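You operate a simulated robot arm through the tools that you are given. There is no shell and no other tool. Be economical: measure what you need, move in short steps, check, and stop when the job is done.

The job below is to be done with a simulated two-armed robot. You get a single attempt, and the scene is never put back.

JOB
On the open end of the craft table, fold the striped cloth in half, so that its two short edges meet.

The check looks at the end state, three seconds after you hand in, the way a careful person would. Anything else that was tipped, shoved, dropped, spilled or broken makes it a failure. Flat cloth is picked up by pressing the open fingertips on it (5 to 10 N) and closing them slowly along it; thin cloth reads only 2 to 8 mm in the jaws.

ROBOT AND FRAMES
Two 7-joint arms with two-finger parallel grippers on one trunk, on a base that drives. Base frame: it is fixed to the floor where the robot stands at the start and does not move with it; the origin is under the middle of the robot, x ahead of it, y to its left, z up; the surface under the hand at the start is at about z = 0.76. Units: m, rad, N and s.
The left shoulder is at the start at [0.07, 0.163, 1.07], the right one opposite. With the tool pointing down near the work surface each hand reaches from about 0.4 to 0.88 m from the robot's upright axis, wherever it stands, measured 20 degrees to its own side. Places, roughly: open end of the craft table [0.6, -0.1, 0.8]. Payload 3.43 kg a hand.
Tool frame (each hand has its own): the origin (TCP) lies between the finger pads and is the grasp point; the fingertips stand 0.034 m ahead of it; z points along the fingers, y is the line along which they close. The gripper opens to 0.128 m. The fingers are 0.024 m wide and 0.012 m thick; the gripper's body (0.048 by 0.13 m) begins 0.096 m behind the TCP.
Orientation is told as [roll, pitch, yaw] about the base's x, y, z axes, in that order, counted from this pose: with the fingers straight down and closing along the base's y, the tool's x points along the base's -x, its y along +y and its z along -z.

CONTROLS
- The arms move only by the tool nudge_tool. It takes "left_targets", "right_targets" or both (then of equal length, played together; a hand with none holds still); each is a list of rows, each a list of 3 entries, a list of its own where there are three numbers: the turn, a rotation vector about the base's x, y, z in rad, then the shift along the base's x, y, z in m, then the opening, from 0 (shut) to 1 (fully open). In form: [[[wx, wy, wz], [x, y, z], grip], ...]. A call has 1 to 10 rows; each row is the pose to reach, as a shift and turn from the pose commanded when the call began. A row lasts 0.2 s, in which the tool goes at most 0.05 m and 0.15 rad; a call with a longer step from one row to the next is refused whole, and so is a gripper value outside its range. A pose out of reach is approached as far as the arm can. The call stops where the force on the tool passes 40 N (or 10 N more than at its start, if that is more) or the arm is blocked; 0.2 s more then pass. The fingers move at their own pace (about 0.153 m/s each) and stop on an object; they squeeze with about 21 N. The grip force told is the motor's: it shows also when the fingers shut on nothing. Time passes only in rows, and 0.2 s behind the last, so rows that repeat a pose let the fingers close. It gives the time, the measured TCP pose, the force on the tool (base axes), the opening and the grip force at its end, in the units of the frame above (readings bear some noise), with the torque about the TCP (base axes, N m) and any sound that the robot's microphone picked up, and new pictures: "pictures" is both (left out), scene, wrist or none (wrist: the cameras of the hands that moved).
- Cameras (640 x 400 px; columns grow to the right, rows downward): "scene" is now at [0.1206, -0.0271, 1.2758]; the picture's right is [-0.38, -0.93, 0.00], its down [-0.72, 0.29, -0.63] and it looks along [0.59, -0.24, -0.77] (base axes); focal length 214 px, centre (320, 200). "left" rides on the left gripper at [0.076, 0.011, -0.16] in its tool frame; the picture's right is [-0.15, 0.99, 0.00], its down [-0.88, -0.13, -0.46] and it looks along [-0.45, -0.07, 0.89] (tool axes); focal length 234 px, centre (320, 200). "right" rides on the right gripper at [0.076, -0.011, -0.16] in its tool frame; the picture's right is [0.15, 0.99, 0.00], its down [-0.88, 0.13, -0.46] and it looks along [-0.45, 0.07, 0.89] (tool axes); focal length 234 px, centre (320, 200). There is no depth. A picture from a camera that has moved, and an enlarged one, comes with that camera's place and axes in the base frame and with its lens.
- raise_lower(by): slides the trunk up (or, below 0, down) by that many m; the arms and the scene camera ride with it, the base frame stays. It gives what a move gives, with no picture.
- roll_base(legs): drives the robot by 1 to 6 legs, each [ahead, left, turn to the left] in m, m and rad, along the robot's own axes; the way and the turn of a leg run together, so that a leg with both is an arc; at most 1.5 m and 3.142 rad a leg. The arms and the cameras ride along, it lands a little off, and it stops where it bumps. It gives what a move gives, and a new picture of the scene camera.
- turn_head(pan, tilt): turns the head with the scene camera to pan (to the left, within 1.501 rad either way) and tilt (down, from -0.506 to 1.204), counted from straight ahead of the robot. It gives what a move gives, and a new picture of the scene camera.
- enlarge(camera, box): a new picture of the part [left, top, right, bottom] of that camera's present view, enlarged. No time passes.
- sign_off(): hands the job in; it is judged then, once.

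Work in short steps. Places have to be worked out from the pictures, the camera data and where the tool is seen: move nearer, look again, correct. Check each grasp and each placing, and mend what went wrong. You have 120 turns and 260 pictures in all, those below and enlarged ones among them. Open the grippers and draw the arms clear of the work before you hand the job in, unless the task says otherwise; then end with one line.

The tools are called by a JSON object that holds its "api" and its "payload". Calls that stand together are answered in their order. nudge_tool: Moves the arms, as the interface text tells. Its arguments: {"type":"object","properties":{"left_targets":{"type":"array","items":{"type":"array"}},"right_targets":{"type":"array","items":{"type":"array"}},"pictures":{"type":"string","enum":["both","scene","wrist","none"]}},"required":[]} The other tools are called the same way: raise_lower (by) slides the trunk up or down; roll_base (legs) drives the base; turn_head (pan, tilt) turns the head that bears the scene camera; enlarge (camera, box) takes an enlarged picture of a part of a camera's view; sign_off () hands the job in.

At the start:

```text
time_s: 0.0
left_position: [0.5795, 0.1607, 0.9561]
left_tool_rot: [0.0, -0.001, 0.002]
left_contact_force: [-0.4, -0.5, -0.6]
left_moment: [-0.01, 0.01, 0.0]
left_opening: 0.128
left_gripper_force: 0.0
right_position: [0.6123, -0.3399, 0.9862]
right_tool_rot: [0.0, 0.0, -0.001]
right_contact_force: [-0.7, 0.7, 0.3]
right_moment: [0.0, 0.02, -0.02]
right_opening: 0.1279
right_gripper_force: 0.1
trunk travel left (down, up): [-0.55, 0.39]
robot x, y, heading: [0.0019, -0.0017, 0.006]
head pan, tilt: [-0.386, 0.885]
```

scene: 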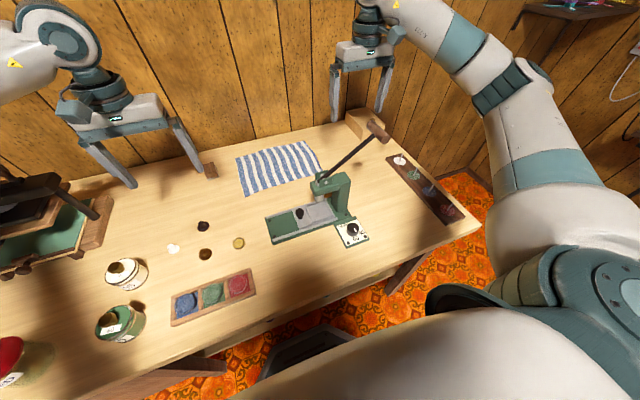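
right: 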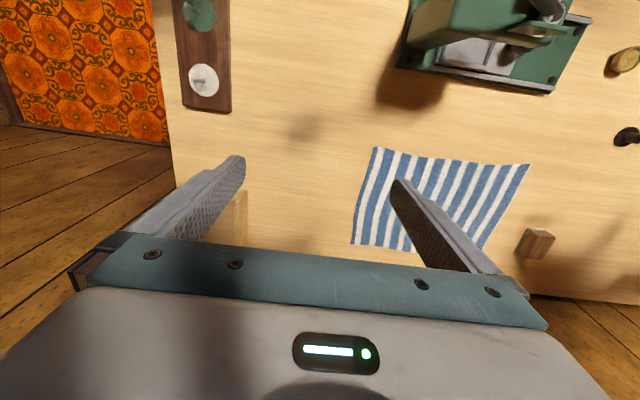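
left: 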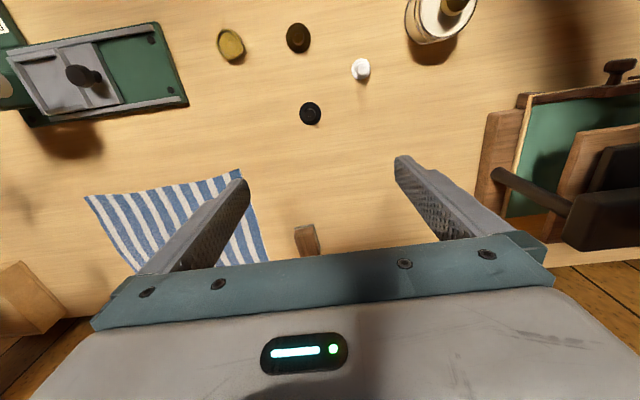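

The cloth lies about x 0.62–0.82, y -0.25–0.03, with its short edges at the two y ends. I'll enlarge to see the press lever and the wooden block next to it.

{"api": "enlarge", "payload": {"camera": "scene", "box": [190, 100, 430, 250]}}

{"api": "enlarge", "payload": {"camera": "right", "box": [320, 0, 640, 300]}}

```text
2.67 times, centred on (310, 175) of scene
camera zoom: at [0.1206, -0.0271, 1.2758], right [-0.38, -0.93, 0.0], down [-0.72, 0.29, -0.63], along [0.59, -0.24, -0.77], focal length 572 px, centre (347, 267)
```

zoom: 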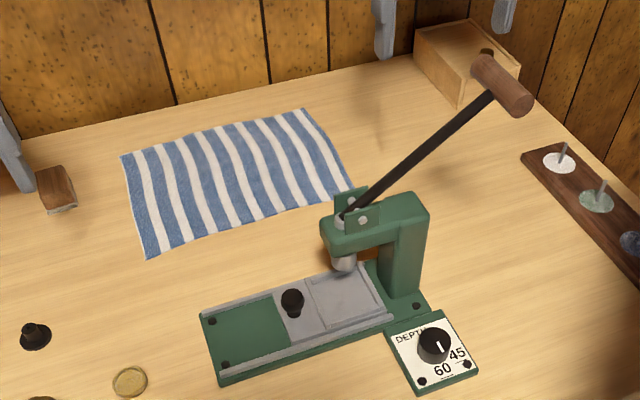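

```text
1.33 times, centred on (480, 150) of right
camera zoom: at [0.5365, -0.3508, 1.1465], right [-0.15, 0.99, 0.0], down [0.88, 0.13, 0.46], along [0.45, 0.07, -0.89], focal length 312 px, centre (107, 267)
```

zoom: 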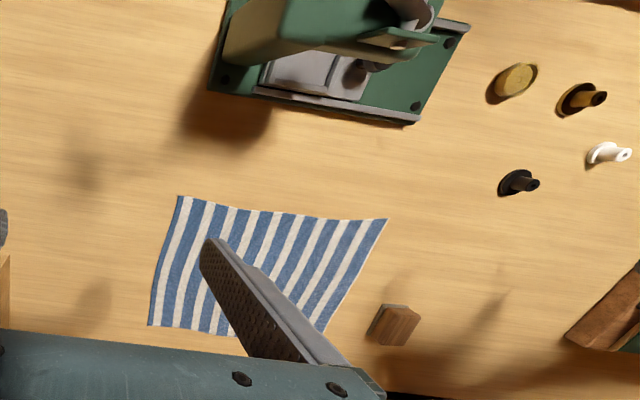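

The press stands at x≲0.55, with its lever around x 0.44. I plan to use the left arm to fold the +y edge onto the -y edge, after shifting the base to the right. First I'll look at the floor area before driving.

{"api": "turn_head", "payload": {"pan": -0.9, "tilt": 1.2}}

{"api": "turn_head", "payload": {"pan": -1.4, "tilt": 0.9}}

```text
time_s: 0.9
left_position: [0.5799, 0.1617, 0.9557]
left_tool_rot: [0.001, 0.0, 0.002]
left_contact_force: [0.3, -0.2, -0.2]
left_moment: [-0.01, -0.01, 0.0]
left_opening: 0.1279
left_gripper_force: 0.0
right_position: [0.6115, -0.3381, 0.987]
right_tool_rot: [-0.002, 0.001, -0.001]
right_contact_force: [0.2, 0.5, 0.3]
right_moment: [0.0, -0.02, 0.0]
right_opening: 0.128
right_gripper_force: 0.0
trunk travel left (down, up): [-0.55, 0.39]
robot x, y, heading: [0.0009, 0.0032, 0.001]
head pan, tilt: [-0.901, 1.201]
camera scene: at [0.0847, -0.0422, 1.2547], right [-0.78, -0.62, 0.0], down [-0.58, 0.73, -0.36], along [0.23, -0.28, -0.93], focal length 214 px, centre (320, 200)
```

scene: 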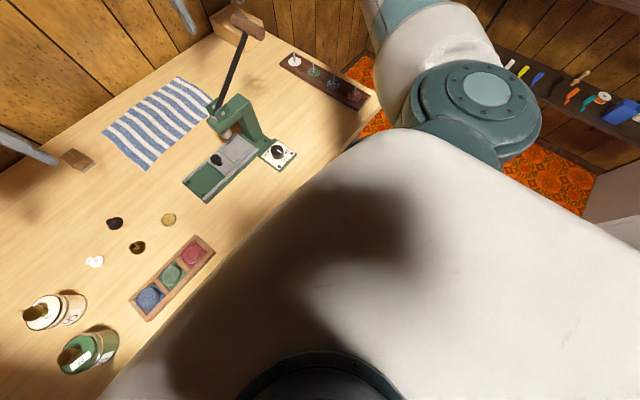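

```text
time_s: 1.9
left_position: [0.5785, 0.1608, 0.956]
left_tool_rot: [0.001, 0.0, 0.0]
left_contact_force: [-0.1, 0.3, 0.1]
left_moment: [-0.02, 0.0, -0.04]
left_opening: 0.1281
left_gripper_force: 0.1
right_position: [0.6126, -0.3394, 0.9876]
right_tool_rot: [0.001, -0.001, -0.001]
right_contact_force: [-0.3, 0.3, -0.7]
right_moment: [0.0, -0.01, 0.04]
right_opening: 0.1281
right_gripper_force: 0.0
trunk travel left (down, up): [-0.55, 0.39]
robot x, y, heading: [-0.0013, -0.0012, 0.001]
head pan, tilt: [-1.4, 0.901]
camera scene: at [0.0628, -0.0727, 1.2745], right [-0.99, -0.17, 0.0], down [-0.13, 0.77, -0.62], along [0.11, -0.61, -0.78], focal length 214 px, centre (320, 200)
```

scene: 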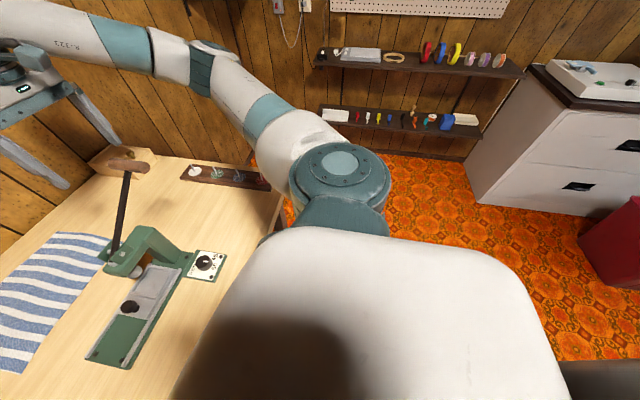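

The floor to the right is clear. I'll raise the trunk a little so the arms clear the press, then drive 0.2 m to the right.

{"api": "raise_lower", "payload": {"by": 0.12}}

{"api": "roll_base", "payload": {"legs": [[0, -0.2, 0]]}}

{"api": "turn_head", "payload": {"pan": 0.1, "tilt": 0.85}}

```text
time_s: 3.4
left_position: [0.5803, 0.162, 1.0751]
left_tool_rot: [0.0, 0.001, 0.002]
left_contact_force: [-0.5, -0.1, 0.7]
left_moment: [0.01, -0.03, 0.02]
left_opening: 0.128
left_gripper_force: 0.1
right_position: [0.6116, -0.3386, 1.1076]
right_tool_rot: [0.001, -0.001, -0.001]
right_contact_force: [0.4, -0.3, 0.1]
right_moment: [0.01, 0.01, 0.0]
right_opening: 0.1281
right_gripper_force: 0.0
trunk travel left (down, up): [-0.67, 0.27]
robot x, y, heading: [0.0011, 0.0036, -0.006]
head pan, tilt: [-1.4, 0.901]
```

```text
time_s: 5.0
left_position: [0.58, -0.0424, 1.0765]
left_tool_rot: [0.0, 0.002, -0.002]
left_contact_force: [0.8, -0.9, 0.5]
left_moment: [0.02, 0.01, 0.0]
left_opening: 0.1281
left_gripper_force: 0.1
right_position: [0.6095, -0.5419, 1.1064]
right_tool_rot: [0.001, 0.001, -0.002]
right_contact_force: [0.2, 0.0, 0.0]
right_moment: [-0.01, -0.02, -0.05]
right_opening: 0.1282
right_gripper_force: 0.1
trunk travel left (down, up): [-0.67, 0.27]
robot x, y, heading: [0.0012, -0.2012, -0.003]
head pan, tilt: [-1.4, 0.901]
camera scene: at [0.0621, -0.2745, 1.3946], right [-0.99, -0.17, 0.0], down [-0.13, 0.77, -0.62], along [0.1, -0.61, -0.78], focal length 214 px, centre (320, 200)
```

scene: 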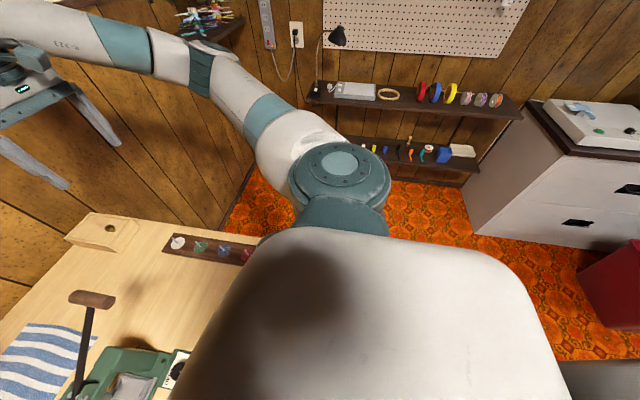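

```text
time_s: 6.6
left_position: [0.5804, -0.0425, 1.0747]
left_tool_rot: [0.002, 0.001, -0.001]
left_contact_force: [-0.3, 0.1, 0.3]
left_moment: [-0.04, 0.02, -0.01]
left_opening: 0.1281
left_gripper_force: 0.0
right_position: [0.61, -0.5423, 1.1066]
right_tool_rot: [0.0, -0.001, -0.002]
right_contact_force: [-0.4, 1.0, 0.0]
right_moment: [0.04, 0.0, -0.01]
right_opening: 0.128
right_gripper_force: 0.1
trunk travel left (down, up): [-0.67, 0.27]
robot x, y, heading: [0.0016, -0.2015, -0.009]
head pan, tilt: [0.099, 0.85]
camera scene: at [0.1273, -0.1929, 1.3984], right [0.1, -1.0, 0.0], down [-0.75, -0.07, -0.66], along [0.66, 0.06, -0.75], focal length 214 px, centre (320, 200)
```

scene: 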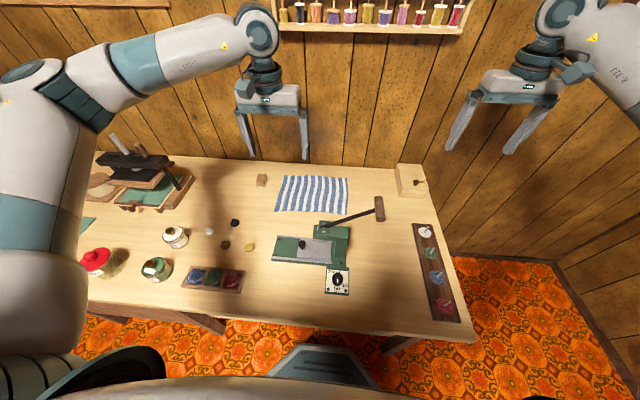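

The handle top triangulates to about [0.47, -0.31, 1.0], clear of the cloth. I'll enlarge the view for accurate cloth corners.

{"api": "enlarge", "payload": {"camera": "scene", "box": [240, 150, 400, 250]}}

{"api": "enlarge", "payload": {"camera": "left", "box": [0, 0, 640, 400]}}

```text
4.00 times, centred on (320, 200) of scene
camera zoom: at [0.1273, -0.1929, 1.3984], right [0.1, -1.0, 0.0], down [-0.75, -0.07, -0.66], along [0.66, 0.06, -0.75], focal length 858 px, centre (320, 200)
```

zoom: 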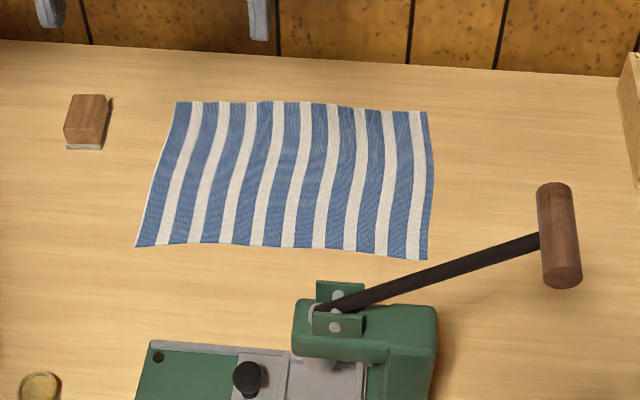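

```text
1.00 times, centred on (320, 200) of left (not enlarged: the box is as wide or as high as the picture)
camera zoom: at [0.5047, -0.0301, 1.2368], right [0.15, 0.99, 0.0], down [0.88, -0.13, 0.46], along [0.45, -0.07, -0.89], focal length 234 px, centre (320, 200)
```

zoom: 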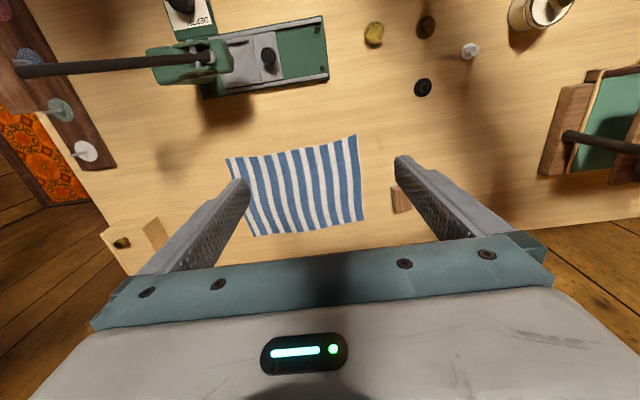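

Both views agree on the corners: D(.611,.025), A(.816,.028), B(.823,-.245), C(.62,-.248). I'll turn the left hand 90° so it closes along the short edge, and bring it above the near corner D.

{"api": "nudge_tool", "payload": {"left_targets": [[[0, 0, -0.15], [0.006, 0.005, -0.01], 0.5], [[0, 0, -0.3], [0.012, 0.01, -0.02], 0.4], [[0, 0, -0.45], [0.018, 0.016, -0.03], 0.3], [[0, 0, -0.6], [0.024, 0.022, -0.04], 0.25], [[0, 0, -0.75], [0.03, 0.027, -0.05], 0.25], [[0, 0, -0.9], [0.036, 0.033, -0.07], 0.25], [[0, 0, -1.05], [0.042, 0.038, -0.09], 0.25], [[0, 0, -1.2], [0.048, 0.044, -0.11], 0.25], [[0, 0, -1.35], [0.054, 0.05, -0.13], 0.25], [[0, 0, -1.5], [0.06, 0.054, -0.15], 0.25]]}}

```text
time_s: 8.8
left_position: [0.5946, 0.0314, 0.9593]
left_tool_rot: [0.2, 0.021, -1.092]
left_contact_force: [-0.8, 0.2, -0.1]
left_moment: [-0.04, -0.08, 0.01]
left_opening: 0.0322
left_gripper_force: 0.1
left hand out of reach, approached as far as the arm can: row 7, 8, 9, 10
right_position: [0.6069, -0.5435, 1.1083]
right_tool_rot: [0.0, -0.003, -0.003]
right_contact_force: [0.0, 0.0, 0.1]
right_moment: [-0.02, -0.07, 0.0]
right_opening: 0.128
right_gripper_force: 0.2
trunk travel left (down, up): [-0.67, 0.27]
robot x, y, heading: [0.0005, -0.1989, -0.002]
head pan, tilt: [0.099, 0.85]
camera scene: at [0.1232, -0.1931, 1.3987], right [0.1, -1.0, 0.0], down [-0.75, -0.07, -0.66], along [0.66, 0.06, -0.75], focal length 214 px, centre (320, 200)
camera left: at [0.5442, 0.0869, 1.1196], right [0.93, 0.31, 0.19], down [0.22, -0.89, 0.4], along [0.3, -0.33, -0.89], focal length 234 px, centre (320, 200)
```

scene: 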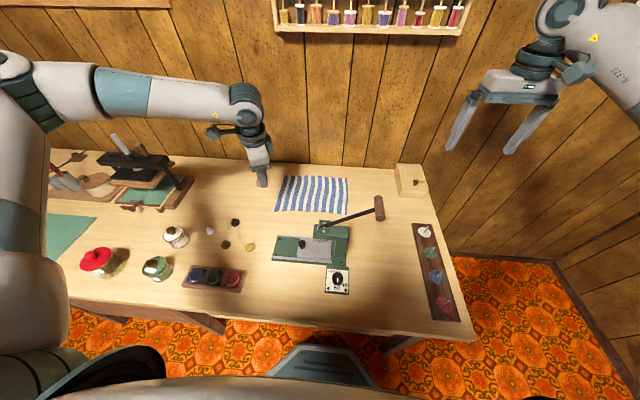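
left: 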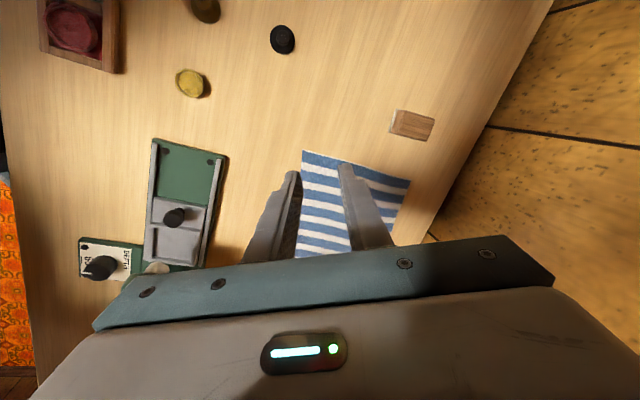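

The wrist hits a joint limit at about -1.1 yaw. I'll unwind and turn the other way.

{"api": "nudge_tool", "payload": {"left_targets": [[[0, 0, 0.15], [0, 0, 0.01], 0.25], [[0, 0, 0.3], [0, 0, 0.02], 0.25], [[0, 0, 0.45], [0, 0, 0.03], 0.25], [[0, 0, 0.6], [0, 0, 0.04], 0.25], [[0, 0, 0.75], [0, 0, 0.04], 0.25], [[0, 0, 0.9], [0, 0, 0.04], 0.25], [[0, 0, 1.05], [0, 0, 0.04], 0.25], [[0, 0, 1.2], [0, 0, 0.04], 0.25], [[0, 0, 1.35], [0, 0, 0.04], 0.25], [[0, 0, 1.5], [0, 0, 0.04], 0.25]], "pictures": "none"}}

```text
time_s: 11.0
left_position: [0.5953, 0.0333, 0.9968]
left_tool_rot: [0.197, 0.025, 0.412]
left_contact_force: [0.5, 0.0, 0.5]
left_moment: [0.01, 0.0, 0.03]
left_opening: 0.032
left_gripper_force: 0.1
right_position: [0.6107, -0.5424, 1.1077]
right_tool_rot: [0.0, 0.0, -0.002]
right_contact_force: [-0.3, 1.0, 0.2]
right_moment: [0.0, 0.01, 0.0]
right_opening: 0.1282
right_gripper_force: 0.1
trunk travel left (down, up): [-0.67, 0.27]
robot x, y, heading: [-0.0006, -0.2012, -0.006]
head pan, tilt: [0.099, 0.85]
```

The tool is tilted by roll 0.2, so I'll level it first and then continue the yaw.

{"api": "nudge_tool", "payload": {"left_targets": [[[-0.085, -0.051, 0], [0.01, -0.01, 0], 0.25], [[-0.17, -0.102, 0], [0.03, -0.02, 0], 0.25], [[-0.17, -0.102, 0], [0.045, -0.021, 0], 0.25]], "pictures": "none"}}

{"api": "nudge_tool", "payload": {"left_targets": [[[0, 0, 0.15], [0, 0, -0.01], 0.25], [[0, 0, 0.3], [0, 0, -0.02], 0.25], [[0, 0, 0.45], [0, 0, -0.03], 0.25], [[0, 0, 0.6], [0, 0, -0.04], 0.25], [[0, 0, 0.75], [0, 0, -0.05], 0.25], [[0, 0, 0.9], [0, 0, -0.06], 0.25], [[0, 0, 1.05], [0, 0, -0.08], 0.25], [[0, 0, 1.158], [0, 0, -0.1], 0.25]]}}

```text
time_s: 11.8
left_position: [0.6403, 0.0126, 0.9938]
left_tool_rot: [0.001, 0.0, 0.409]
left_contact_force: [-0.6, -0.7, 0.3]
left_moment: [-0.01, -0.02, 0.0]
left_opening: 0.0321
left_gripper_force: 0.1
right_position: [0.6105, -0.5422, 1.1058]
right_tool_rot: [0.0, 0.001, -0.003]
right_contact_force: [1.1, 0.4, 0.7]
right_moment: [0.02, 0.03, 0.0]
right_opening: 0.1281
right_gripper_force: 0.0
trunk travel left (down, up): [-0.67, 0.27]
robot x, y, heading: [0.0001, -0.1988, -0.002]
head pan, tilt: [0.099, 0.85]
```

```text
time_s: 13.6
left_position: [0.6398, 0.0127, 0.8969]
left_tool_rot: [0.002, 0.0, 1.569]
left_contact_force: [0.0, -0.5, -0.3]
left_moment: [0.01, -0.02, 0.0]
left_opening: 0.0325
left_gripper_force: 0.2
right_position: [0.6106, -0.5422, 1.1072]
right_tool_rot: [0.0, 0.0, -0.003]
right_contact_force: [-0.8, 0.3, 0.5]
right_moment: [-0.01, 0.02, 0.04]
right_opening: 0.128
right_gripper_force: 0.1
trunk travel left (down, up): [-0.67, 0.27]
robot x, y, heading: [0.0, -0.2029, -0.006]
head pan, tilt: [0.099, 0.85]
camera scene: at [0.1276, -0.1926, 1.3984], right [0.1, -1.0, 0.0], down [-0.75, -0.07, -0.66], along [0.66, 0.06, -0.75], focal length 214 px, centre (320, 200)
camera left: at [0.6298, -0.0625, 1.0579], right [-0.99, 0.15, 0.0], down [0.13, 0.88, 0.46], along [0.07, 0.45, -0.89], focal length 234 px, centre (320, 200)
```

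scene: 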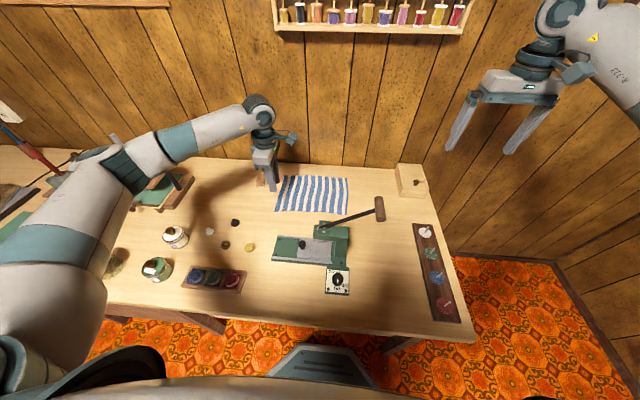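
left: 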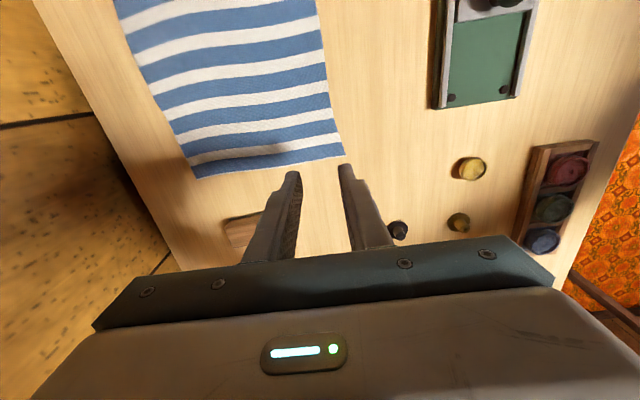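

The corner is confirmed at (.613,.029) and the fingers are over it. I'll descend gently to contact.

{"api": "nudge_tool", "payload": {"left_targets": [[[0, 0, 0], [0, 0.002, -0.04], 0.25], [[0, 0, 0], [0, 0.003, -0.075], 0.25], [[0, 0, 0], [0, 0.003, -0.09], 0.25], [[0, 0, 0], [0, 0.003, -0.094], 0.25], [[0, 0, 0], [0, 0.003, -0.097], 0.25]]}}

```text
time_s: 14.8
left_position: [0.641, 0.014, 0.7991]
left_tool_rot: [0.0, 0.0, 1.565]
left_contact_force: [0.9, 0.1, -0.2]
left_moment: [0.01, 0.02, 0.02]
left_opening: 0.0319
left_gripper_force: 0.0
right_position: [0.6099, -0.5434, 1.1068]
right_tool_rot: [0.0, 0.0, -0.004]
right_contact_force: [0.7, 0.2, -0.2]
right_moment: [0.0, -0.02, 0.03]
right_opening: 0.1282
right_gripper_force: 0.0
trunk travel left (down, up): [-0.67, 0.27]
robot x, y, heading: [0.0008, -0.202, -0.001]
head pan, tilt: [0.099, 0.85]
camera scene: at [0.1273, -0.1929, 1.3984], right [0.1, -1.0, 0.0], down [-0.75, -0.07, -0.66], along [0.66, 0.06, -0.75], focal length 214 px, centre (320, 200)
camera left: at [0.6296, -0.0602, 0.9603], right [-0.99, 0.15, 0.0], down [0.14, 0.88, 0.46], along [0.07, 0.45, -0.89], focal length 234 px, centre (320, 200)
```

scene: 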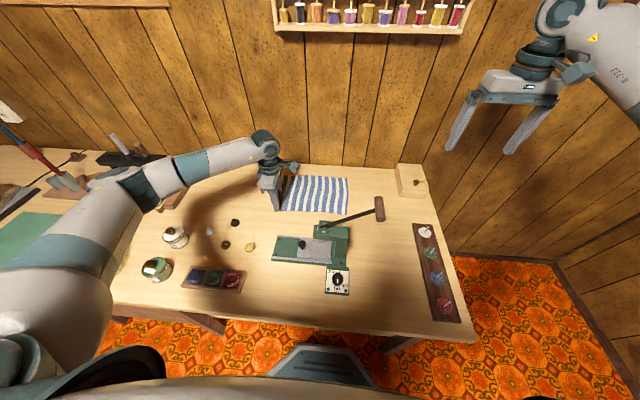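
left: 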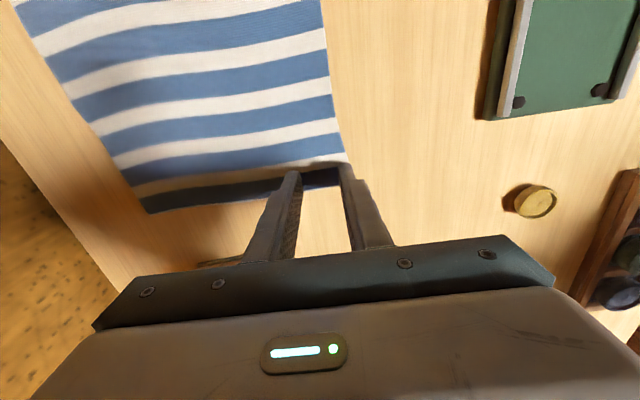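

There is no contact yet, and the outer finger sits right at the side edge. I'll shift +1 cm in x and keep lowering.

{"api": "nudge_tool", "payload": {"left_targets": [[[0, 0, 0], [0.01, 0, 0], 0.25], [[0, 0, 0], [0.01, 0, -0.003], 0.25], [[0, 0, 0], [0.01, 0, -0.005], 0.25], [[0, 0, 0], [0.01, 0, -0.007], 0.25]], "pictures": "none"}}

```text
time_s: 15.8
left_position: [0.6507, 0.0143, 0.7952]
left_tool_rot: [-0.004, 0.0, 1.565]
left_contact_force: [-1.7, 1.3, 13.4]
left_moment: [0.1, 0.22, -0.02]
left_opening: 0.0319
left_gripper_force: 0.1
right_position: [0.6083, -0.542, 1.1095]
right_tool_rot: [-0.002, -0.001, -0.002]
right_contact_force: [0.1, 0.1, 0.1]
right_moment: [0.02, 0.01, -0.01]
right_opening: 0.128
right_gripper_force: 0.2
trunk travel left (down, up): [-0.67, 0.27]
robot x, y, heading: [0.001, -0.2003, -0.004]
head pan, tilt: [0.099, 0.85]
```

Contact is at 13 N. I'll ease off 1 mm and close slowly.

{"api": "nudge_tool", "payload": {"left_targets": [[[0, 0, 0], [0, 0, 0.001], 0.25], [[0, 0, 0], [0, 0, 0.001], 0.2], [[0, 0, 0], [0, 0, 0.001], 0.16], [[0, 0, 0], [0, 0, 0.001], 0.12], [[0, 0, 0], [0, 0, 0.001], 0.08], [[0, 0, 0], [0, 0, 0.001], 0.04], [[0, 0, 0], [0, 0, 0.001], 0.0], [[0, 0, 0], [0, 0, 0.001], 0.0], [[0, 0, 0], [0, 0, 0.001], 0.0]], "pictures": "wrist"}}

```text
time_s: 17.8
left_position: [0.6497, 0.0147, 0.7949]
left_tool_rot: [0.0, 0.001, 1.565]
left_contact_force: [1.8, -0.4, 21.1]
left_moment: [0.14, -0.02, 0.02]
left_opening: 0.0023
left_gripper_force: 21.3
right_position: [0.6076, -0.5427, 1.1086]
right_tool_rot: [0.0, -0.001, -0.003]
right_contact_force: [0.4, -0.7, -0.5]
right_moment: [0.03, 0.01, 0.01]
right_opening: 0.1282
right_gripper_force: 0.0
trunk travel left (down, up): [-0.67, 0.27]
robot x, y, heading: [0.0029, -0.2009, -0.006]
head pan, tilt: [0.099, 0.85]
camera left: at [0.6391, -0.0603, 0.9562], right [-0.99, 0.15, 0.0], down [0.13, 0.88, 0.46], along [0.07, 0.45, -0.89], focal length 234 px, centre (320, 200)
```

left: 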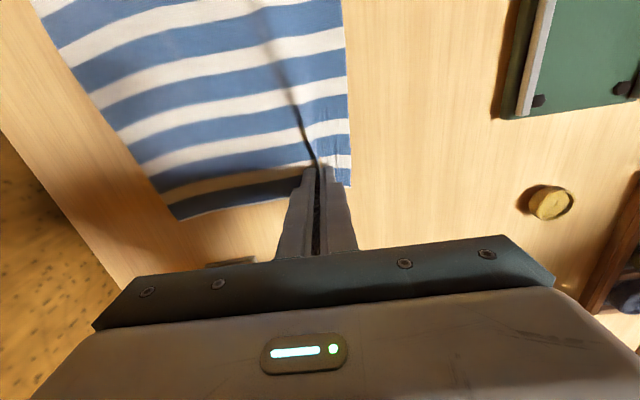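

The grasp works (2.3 mm, 21 N), but it holds a 2.4 cm deep strip that would make a curled flap when folded over. I'll regrip nearer the edge so only about 1.3 cm is held.

{"api": "nudge_tool", "payload": {"left_targets": [[[0, 0, 0], [0, 0, 0.002], 0.1], [[0, 0, 0], [0, 0, 0.002], 0.25], [[0, 0, 0], [0, 0, 0.02], 0.25], [[0, 0, 0], [0, 0.011, 0.02], 0.25], [[0, 0, 0], [0, 0.011, 0.004], 0.25], [[0, 0, 0], [0, 0.011, 0.0], 0.25], [[0, 0, 0], [0, 0.011, 0.0], 0.25]], "pictures": "wrist"}}

```text
time_s: 19.4
left_position: [0.6515, 0.0244, 0.7957]
left_tool_rot: [-0.001, 0.001, 1.566]
left_contact_force: [0.7, 0.6, 10.0]
left_moment: [-0.03, 0.07, -0.03]
left_opening: 0.0316
left_gripper_force: 0.0
right_position: [0.61, -0.5436, 1.107]
right_tool_rot: [0.001, 0.0, -0.003]
right_contact_force: [-0.8, 0.3, -0.9]
right_moment: [0.04, -0.01, 0.03]
right_opening: 0.1282
right_gripper_force: 0.0
trunk travel left (down, up): [-0.67, 0.27]
robot x, y, heading: [-0.0022, -0.2037, -0.001]
head pan, tilt: [0.099, 0.85]
camera left: at [0.6403, -0.0494, 0.9563], right [-0.99, 0.15, 0.0], down [0.13, 0.88, 0.46], along [0.07, 0.45, -0.89], focal length 234 px, centre (320, 200)
```

left: 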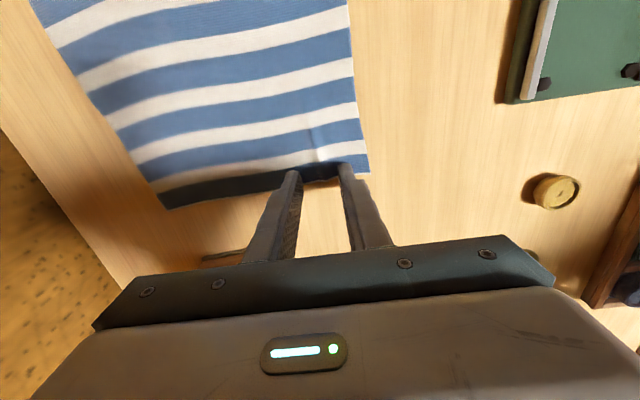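

The fingers are on the last stripe at 10 N. I'll close slowly and then lift a little.

{"api": "nudge_tool", "payload": {"left_targets": [[[0, 0, 0], [0, 0, 0], 0.2], [[0, 0, 0], [0, 0, 0], 0.15], [[0, 0, 0], [0, 0, 0], 0.1], [[0, 0, 0], [0, 0, 0], 0.05], [[0, 0, 0], [0, 0, 0], 0.0], [[0, 0, 0], [0, 0, 0], 0.0], [[0, 0, 0], [0, 0, 0], 0.0], [[0, 0, 0], [0, -0.005, 0.02], 0.0], [[0, 0, 0], [0, -0.01, 0.04], 0.0]]}}

```text
time_s: 21.4
left_position: [0.6506, 0.0131, 0.8327]
left_tool_rot: [0.003, -0.001, 1.565]
left_contact_force: [0.9, 0.5, -0.4]
left_moment: [0.03, -0.01, 0.0]
left_opening: 0.0023
left_gripper_force: 21.3
right_position: [0.6109, -0.5436, 1.107]
right_tool_rot: [0.001, 0.0, -0.001]
right_contact_force: [-0.6, -0.3, -1.1]
right_moment: [-0.01, 0.0, -0.03]
right_opening: 0.1282
right_gripper_force: 0.0
trunk travel left (down, up): [-0.67, 0.27]
robot x, y, heading: [-0.0014, -0.2053, -0.012]
head pan, tilt: [0.099, 0.85]
camera scene: at [0.1265, -0.1934, 1.3984], right [0.1, -1.0, 0.0], down [-0.75, -0.07, -0.66], along [0.66, 0.06, -0.75], focal length 214 px, centre (320, 200)
camera left: at [0.6394, -0.061, 0.9942], right [-0.99, 0.15, 0.0], down [0.14, 0.88, 0.46], along [0.07, 0.45, -0.89], focal length 234 px, centre (320, 200)
```

scene: 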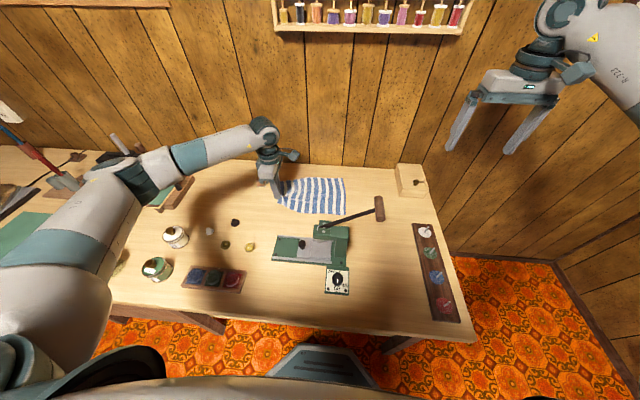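
left: 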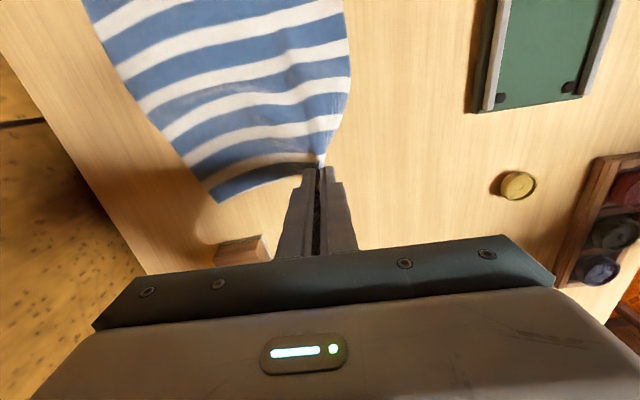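

The corner is held and lifted. I'll carry it in an arc toward -y, tilting the tool so the edge turns over.

{"api": "nudge_tool", "payload": {"left_targets": [[[0, 0, 0], [0.0, -0.015, 0.03], 0.0], [[0.1, 0, 0], [0.002, -0.045, 0.055], 0.0], [[0.2, 0, 0], [0.004, -0.08, 0.075], 0.0], [[0.3, 0, 0], [0.006, -0.115, 0.085], 0.0], [[0.4, 0, 0], [0.008, -0.15, 0.08], 0.0], [[0.5, 0, 0], [0.008, -0.185, 0.07], 0.0], [[0.6, 0, 0], [0.008, -0.215, 0.06], 0.0]]}}

```text
time_s: 23.0
left_position: [0.6573, -0.1988, 0.8944]
left_tool_rot: [0.003, -0.604, 1.565]
left_contact_force: [1.0, 0.2, -0.6]
left_moment: [0.02, -0.01, 0.03]
left_opening: 0.0024
left_gripper_force: 20.7
right_position: [0.6105, -0.5437, 1.1056]
right_tool_rot: [0.0, 0.0, -0.001]
right_contact_force: [-0.2, -0.3, 0.6]
right_moment: [0.07, -0.02, -0.03]
right_opening: 0.1278
right_gripper_force: 0.0
trunk travel left (down, up): [-0.67, 0.27]
robot x, y, heading: [-0.0011, -0.2034, -0.005]
head pan, tilt: [0.099, 0.85]
camera scene: at [0.1273, -0.1956, 1.3984], right [0.1, -1.0, 0.0], down [-0.75, -0.07, -0.66], along [0.66, 0.07, -0.75], focal length 214 px, centre (320, 200)
camera left: at [0.6471, -0.3517, 0.9839], right [-0.99, 0.12, 0.09], down [0.13, 0.47, 0.87], along [0.07, 0.88, -0.48], focal length 234 px, centre (320, 200)
```

scene: 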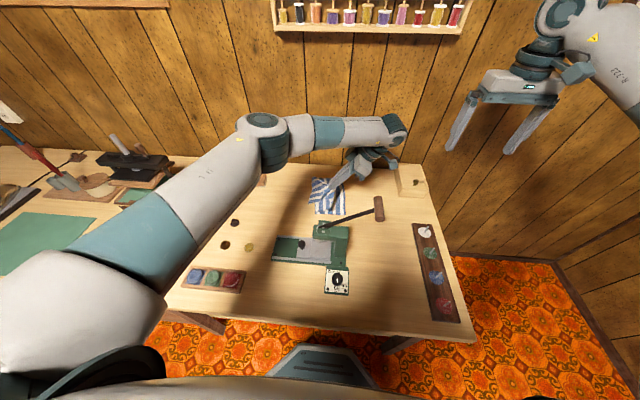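
left: 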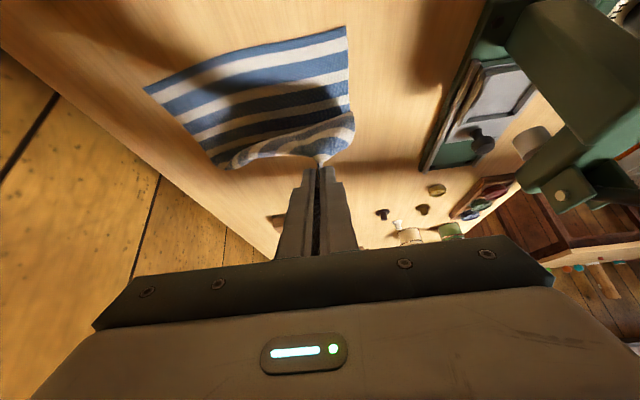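

The corner is over. I'll look closer at the cloth.

{"api": "enlarge", "payload": {"camera": "scene", "box": [270, 140, 430, 240]}}

{"api": "enlarge", "payload": {"camera": "left", "box": [100, 0, 420, 200]}}

```text
4.00 times, centred on (350, 190) of scene
camera zoom: at [0.1273, -0.1956, 1.3984], right [0.1, -1.0, 0.0], down [-0.75, -0.07, -0.66], along [0.66, 0.07, -0.75], focal length 858 px, centre (200, 240)
```

zoom: 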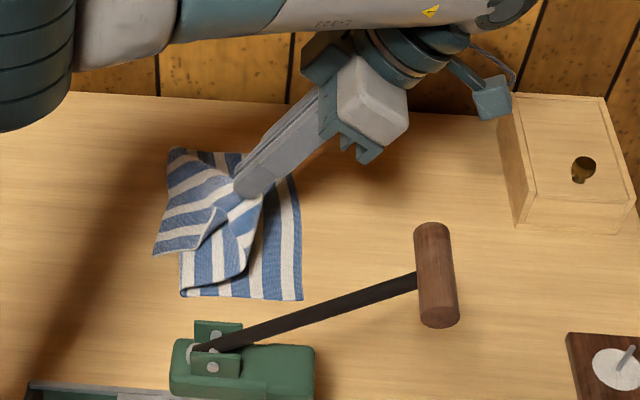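

```text
2.00 times, centred on (260, 100) of left
camera zoom: at [0.6471, -0.3517, 0.9839], right [-0.99, 0.12, 0.09], down [0.13, 0.47, 0.87], along [0.07, 0.88, -0.48], focal length 468 px, centre (440, 400)
```

zoom: 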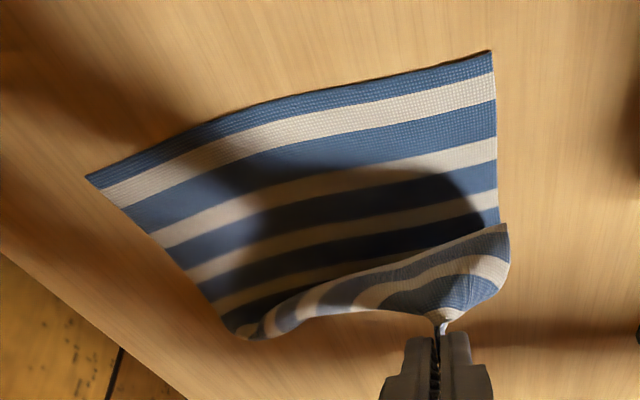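

The bottom -y half hasn't moved. I'll go on to the target edge, descending to about 2–3 cm tip height.

{"api": "nudge_tool", "payload": {"left_targets": [[[0, 0, 0], [0.0, -0.02, -0.015], 0.0], [[0, 0, 0], [0.0, -0.035, -0.035], 0.0], [[0, 0, 0], [0.0, -0.045, -0.055], 0.0], [[0, 0, 0], [0.0, -0.053, -0.072], 0.0]]}}

{"api": "enlarge", "payload": {"camera": "scene", "box": [270, 140, 430, 240]}}

```text
time_s: 24.0
left_position: [0.6582, -0.253, 0.8214]
left_tool_rot: [0.003, -0.6, 1.565]
left_contact_force: [0.5, 0.2, 0.2]
left_moment: [0.04, 0.0, -0.02]
left_opening: 0.0025
left_gripper_force: 21.6
right_position: [0.6101, -0.5423, 1.1062]
right_tool_rot: [0.002, 0.001, 0.0]
right_contact_force: [0.6, 0.5, -0.5]
right_moment: [0.0, 0.0, -0.02]
right_opening: 0.1282
right_gripper_force: 0.0
trunk travel left (down, up): [-0.67, 0.27]
robot x, y, heading: [0.0011, -0.2064, 0.002]
head pan, tilt: [0.099, 0.85]
camera scene: at [0.1274, -0.194, 1.3984], right [0.1, -1.0, 0.0], down [-0.75, -0.07, -0.66], along [0.66, 0.06, -0.75], focal length 214 px, centre (320, 200)
camera left: at [0.6473, -0.4054, 0.912], right [-0.99, 0.12, 0.09], down [0.13, 0.47, 0.87], along [0.07, 0.87, -0.48], focal length 234 px, centre (320, 200)
```

scene: 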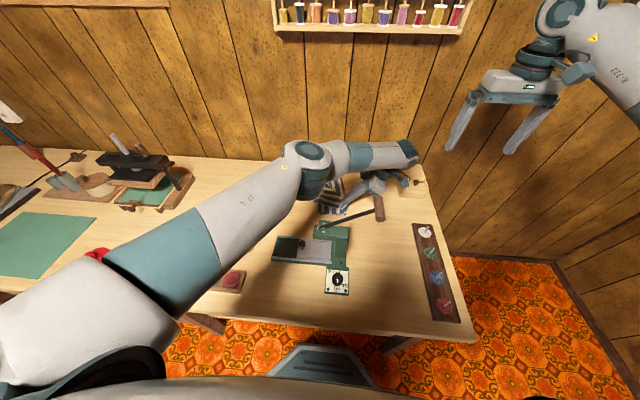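
left: 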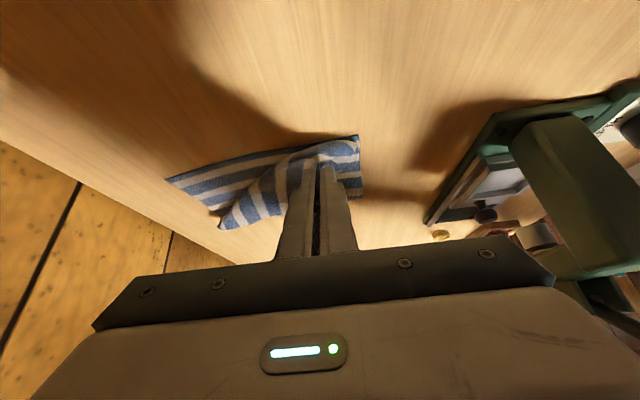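

```text
4.00 times, centred on (350, 190) of scene
camera zoom: at [0.1274, -0.194, 1.3984], right [0.1, -1.0, 0.0], down [-0.75, -0.07, -0.66], along [0.66, 0.06, -0.75], focal length 858 px, centre (200, 240)
```

zoom: 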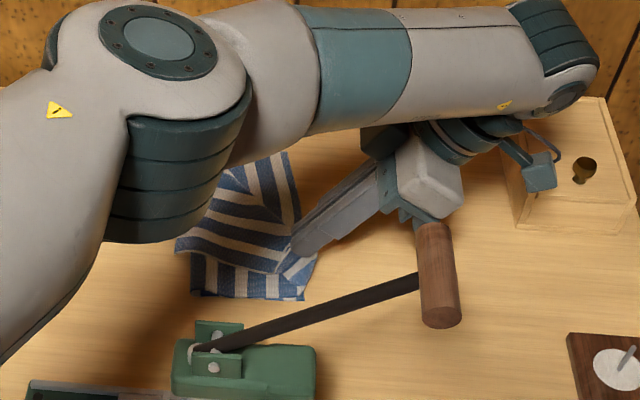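

The corner is about 3 cm above its target. I'll lower slightly, release, and back off along the tool axis.

{"api": "nudge_tool", "payload": {"left_targets": [[[0, 0, 0], [0.0, -0.006, -0.015], 0.0], [[0, 0, 0], [0.0, -0.006, -0.015], 0.0], [[0, 0, 0], [0.0, -0.006, -0.015], 0.3], [[0, 0, 0], [0.0, -0.006, -0.015], 0.3], [[0, 0, 0], [0.0, -0.02, 0.005], 0.3], [[0, 0, 0], [0.0, -0.04, 0.045], 0.3], [[0, 0, 0], [0.0, -0.04, 0.09], 0.3]]}}

```text
time_s: 25.6
left_position: [0.657, -0.2926, 0.9122]
left_tool_rot: [0.004, -0.6, 1.567]
left_contact_force: [0.5, -0.1, -0.2]
left_moment: [-0.03, -0.02, -0.01]
left_opening: 0.0384
left_gripper_force: 0.0
left hand out of reach, approached as far as the arm can: row 6, 7
right_position: [0.6085, -0.5431, 1.1082]
right_tool_rot: [0.0, -0.002, -0.002]
right_contact_force: [-0.6, -0.2, 0.0]
right_moment: [0.04, -0.04, 0.02]
right_opening: 0.1282
right_gripper_force: 0.0
trunk travel left (down, up): [-0.67, 0.27]
robot x, y, heading: [-0.0006, -0.2032, -0.008]
head pan, tilt: [0.099, 0.85]
camera scene: at [0.126, -0.1932, 1.3985], right [0.1, -1.0, 0.0], down [-0.75, -0.07, -0.66], along [0.66, 0.06, -0.75], focal length 214 px, centre (320, 200)
camera left: at [0.6459, -0.4438, 1.0024], right [-0.99, 0.12, 0.09], down [0.13, 0.47, 0.87], along [0.07, 0.87, -0.48], focal length 234 px, centre (320, 200)
```

scene: 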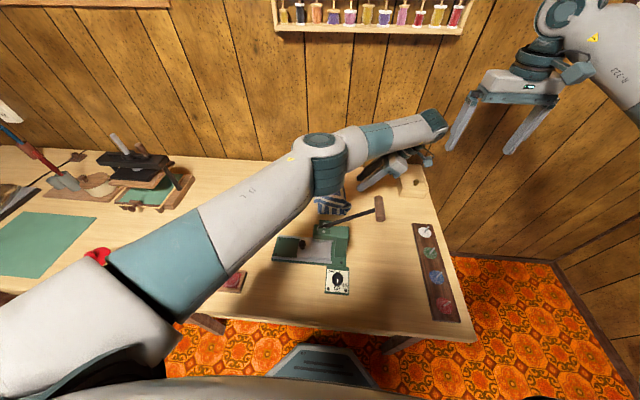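
left: 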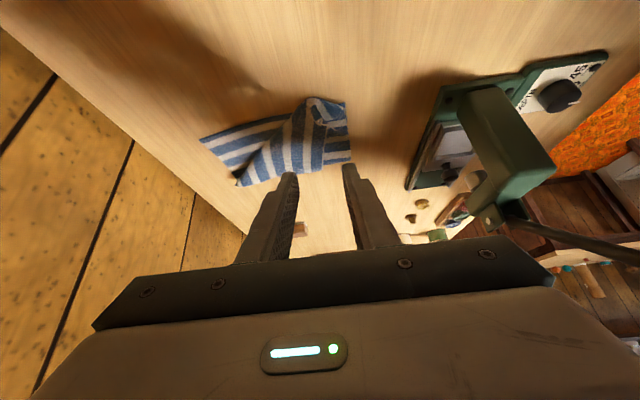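

Released. I'll un-tilt and pull the left hand back to +y, away from the box and the right hand, to view the cloth.

{"api": "nudge_tool", "payload": {"left_targets": [[[-0.1, 0, 0], [0, 0.02, 0.02], 0.3], [[-0.2, 0, 0], [0, 0.06, 0.04], 0.3], [[-0.3, 0, 0], [0, 0.1, 0.05], 0.3], [[-0.4, 0, 0], [0, 0.14, 0.05], 0.3], [[-0.5, 0, 0], [0, 0.18, 0.05], 0.3], [[-0.6, 0, 0], [0, 0.22, 0.05], 0.3], [[-0.6, 0, 0], [0, 0.26, 0.05], 0.3], [[-0.6, 0, 0], [0, 0.3, 0.05], 0.3], [[-0.6, 0, 0], [0, 0.34, 0.05], 0.3]]}}

{"api": "enlarge", "payload": {"camera": "scene", "box": [240, 150, 400, 250]}}

```text
time_s: 27.6
left_position: [0.6575, 0.0543, 0.9618]
left_tool_rot: [0.0, 0.001, 1.566]
left_contact_force: [-0.3, -0.1, -0.7]
left_moment: [-0.01, 0.0, 0.03]
left_opening: 0.0384
left_gripper_force: 0.1
right_position: [0.6106, -0.5403, 1.1069]
right_tool_rot: [-0.001, 0.002, -0.003]
right_contact_force: [-0.3, -0.7, 0.0]
right_moment: [0.02, 0.02, 0.01]
right_opening: 0.1282
right_gripper_force: 0.1
trunk travel left (down, up): [-0.67, 0.27]
robot x, y, heading: [-0.0006, -0.2022, -0.005]
head pan, tilt: [0.099, 0.85]
camera scene: at [0.1268, -0.191, 1.3985], right [0.1, -1.0, 0.0], down [-0.75, -0.07, -0.66], along [0.66, 0.06, -0.75], focal length 214 px, centre (320, 200)
camera left: at [0.6468, -0.0207, 1.1222], right [-0.99, 0.15, 0.0], down [0.14, 0.88, 0.45], along [0.07, 0.45, -0.89], focal length 234 px, centre (320, 200)
```

scene: 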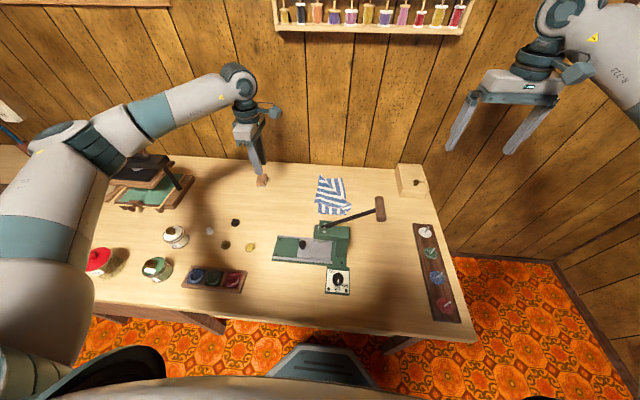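
left: 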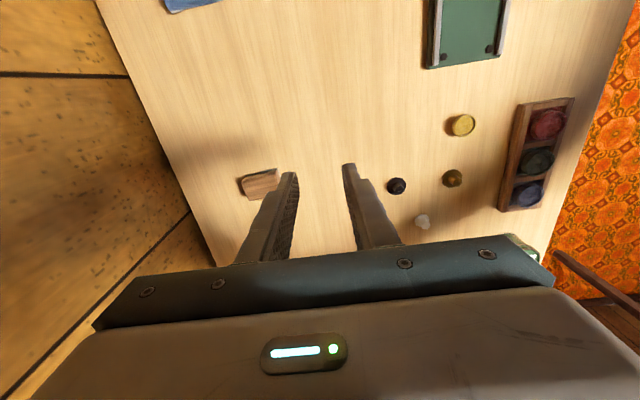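

```text
4.00 times, centred on (320, 200) of scene
camera zoom: at [0.1268, -0.191, 1.3985], right [0.1, -1.0, 0.0], down [-0.75, -0.07, -0.66], along [0.66, 0.06, -0.75], focal length 858 px, centre (320, 200)
```

zoom: 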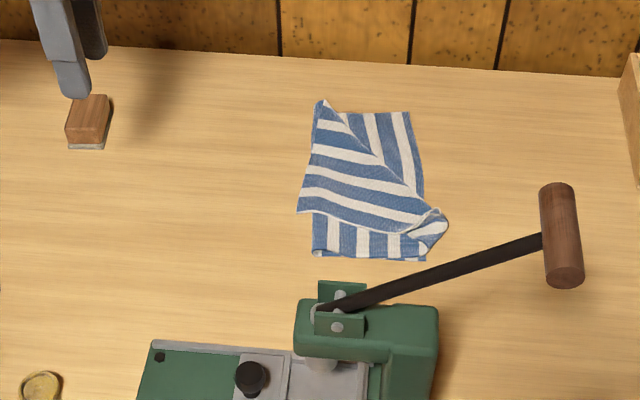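

D was laid over but the whole edge was dragged along. The free edge now runs from A≈(.672,-.122) to D≈(.667,-.25), already flipped face-down. I need to swing A to B (.823,-.245), so I'll move above A for a close look.

{"api": "nudge_tool", "payload": {"left_targets": [[[0, 0, 0], [0.01, -0.043, -0.01], 0.25], [[0, 0, 0], [0.02, -0.086, -0.02], 0.25], [[0, 0, 0], [0.03, -0.13, -0.04], 0.25], [[0, 0, 0], [0.04, -0.172, -0.06], 0.25], [[0, 0, 0], [0.04, -0.172, -0.07], 0.25]]}}

{"api": "enlarge", "payload": {"camera": "left", "box": [160, 0, 480, 200]}}

```text
time_s: 28.8
left_position: [0.6974, -0.1183, 0.8889]
left_tool_rot: [-0.001, 0.002, 1.569]
left_contact_force: [0.4, 0.7, -0.1]
left_moment: [0.0, 0.0, -0.04]
left_opening: 0.0321
left_gripper_force: 0.1
right_position: [0.6111, -0.5408, 1.1071]
right_tool_rot: [-0.003, 0.0, -0.001]
right_contact_force: [-0.2, 1.1, -0.2]
right_moment: [-0.03, -0.03, 0.02]
right_opening: 0.128
right_gripper_force: 0.0
trunk travel left (down, up): [-0.67, 0.27]
robot x, y, heading: [0.0005, -0.2001, -0.001]
head pan, tilt: [0.099, 0.85]
camera scene: at [0.1269, -0.1913, 1.3985], right [0.1, -1.0, 0.0], down [-0.75, -0.07, -0.66], along [0.66, 0.06, -0.75], focal length 214 px, centre (320, 200)
camera left: at [0.6867, -0.1943, 1.0501], right [-0.99, 0.15, 0.0], down [0.13, 0.88, 0.45], along [0.07, 0.45, -0.89], focal length 234 px, centre (320, 200)
```

scene: 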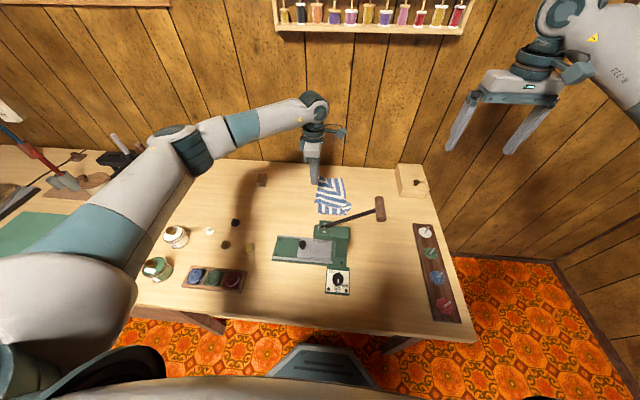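
left: 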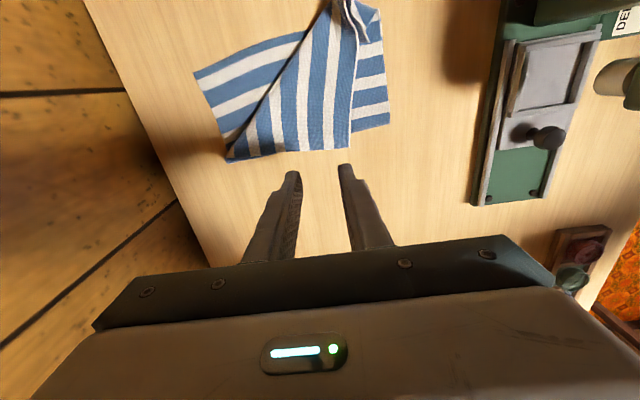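

```text
2.00 times, centred on (320, 100) of left
camera zoom: at [0.6867, -0.1943, 1.0501], right [-0.99, 0.15, 0.0], down [0.13, 0.88, 0.45], along [0.07, 0.45, -0.89], focal length 468 px, centre (320, 400)
```

zoom: 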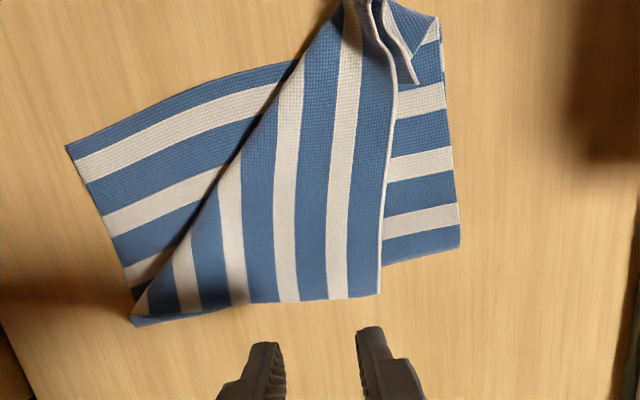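

A is clearly visible at (.6625,-.116), with its long edge along y≈-.118, and B is now at (.82,-.221). I'll descend at (.692,-.117) and pinch there.

{"api": "nudge_tool", "payload": {"left_targets": [[[0, 0, 0], [-0.005, 0.001, -0.04], 0.25], [[0, 0, 0], [-0.005, 0.001, -0.08], 0.25], [[0, 0, 0], [-0.005, 0.001, -0.09], 0.25], [[0, 0, 0], [-0.005, 0.001, -0.093], 0.25], [[0, 0, 0], [-0.005, 0.001, -0.0945], 0.25], [[0, 0, 0], [-0.005, 0.001, -0.0945], 0.25]], "pictures": "wrist"}}

```text
time_s: 30.2
left_position: [0.6938, -0.1191, 0.7967]
left_tool_rot: [0.002, -0.001, 1.567]
left_contact_force: [0.0, 0.1, 2.2]
left_moment: [-0.06, -0.08, 0.03]
left_opening: 0.0322
left_gripper_force: 0.1
right_position: [0.6099, -0.5417, 1.1072]
right_tool_rot: [-0.001, -0.001, -0.001]
right_contact_force: [-1.2, -0.8, 0.0]
right_moment: [0.0, -0.01, -0.01]
right_opening: 0.1281
right_gripper_force: 0.0
trunk travel left (down, up): [-0.67, 0.27]
robot x, y, heading: [-0.0001, -0.1991, -0.003]
head pan, tilt: [0.099, 0.85]
camera left: at [0.6825, -0.1942, 0.9573], right [-0.99, 0.15, 0.0], down [0.13, 0.88, 0.46], along [0.07, 0.45, -0.89], focal length 234 px, centre (320, 200)
```

left: 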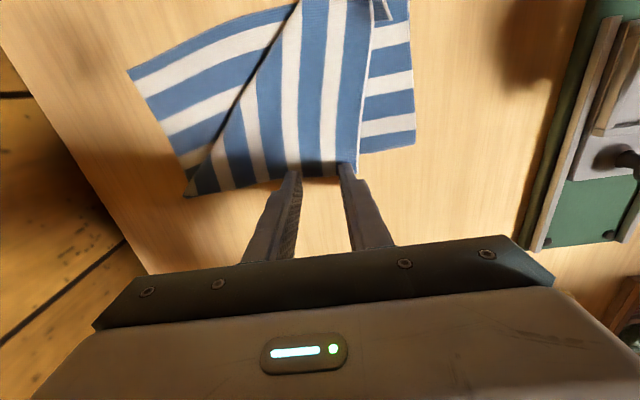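

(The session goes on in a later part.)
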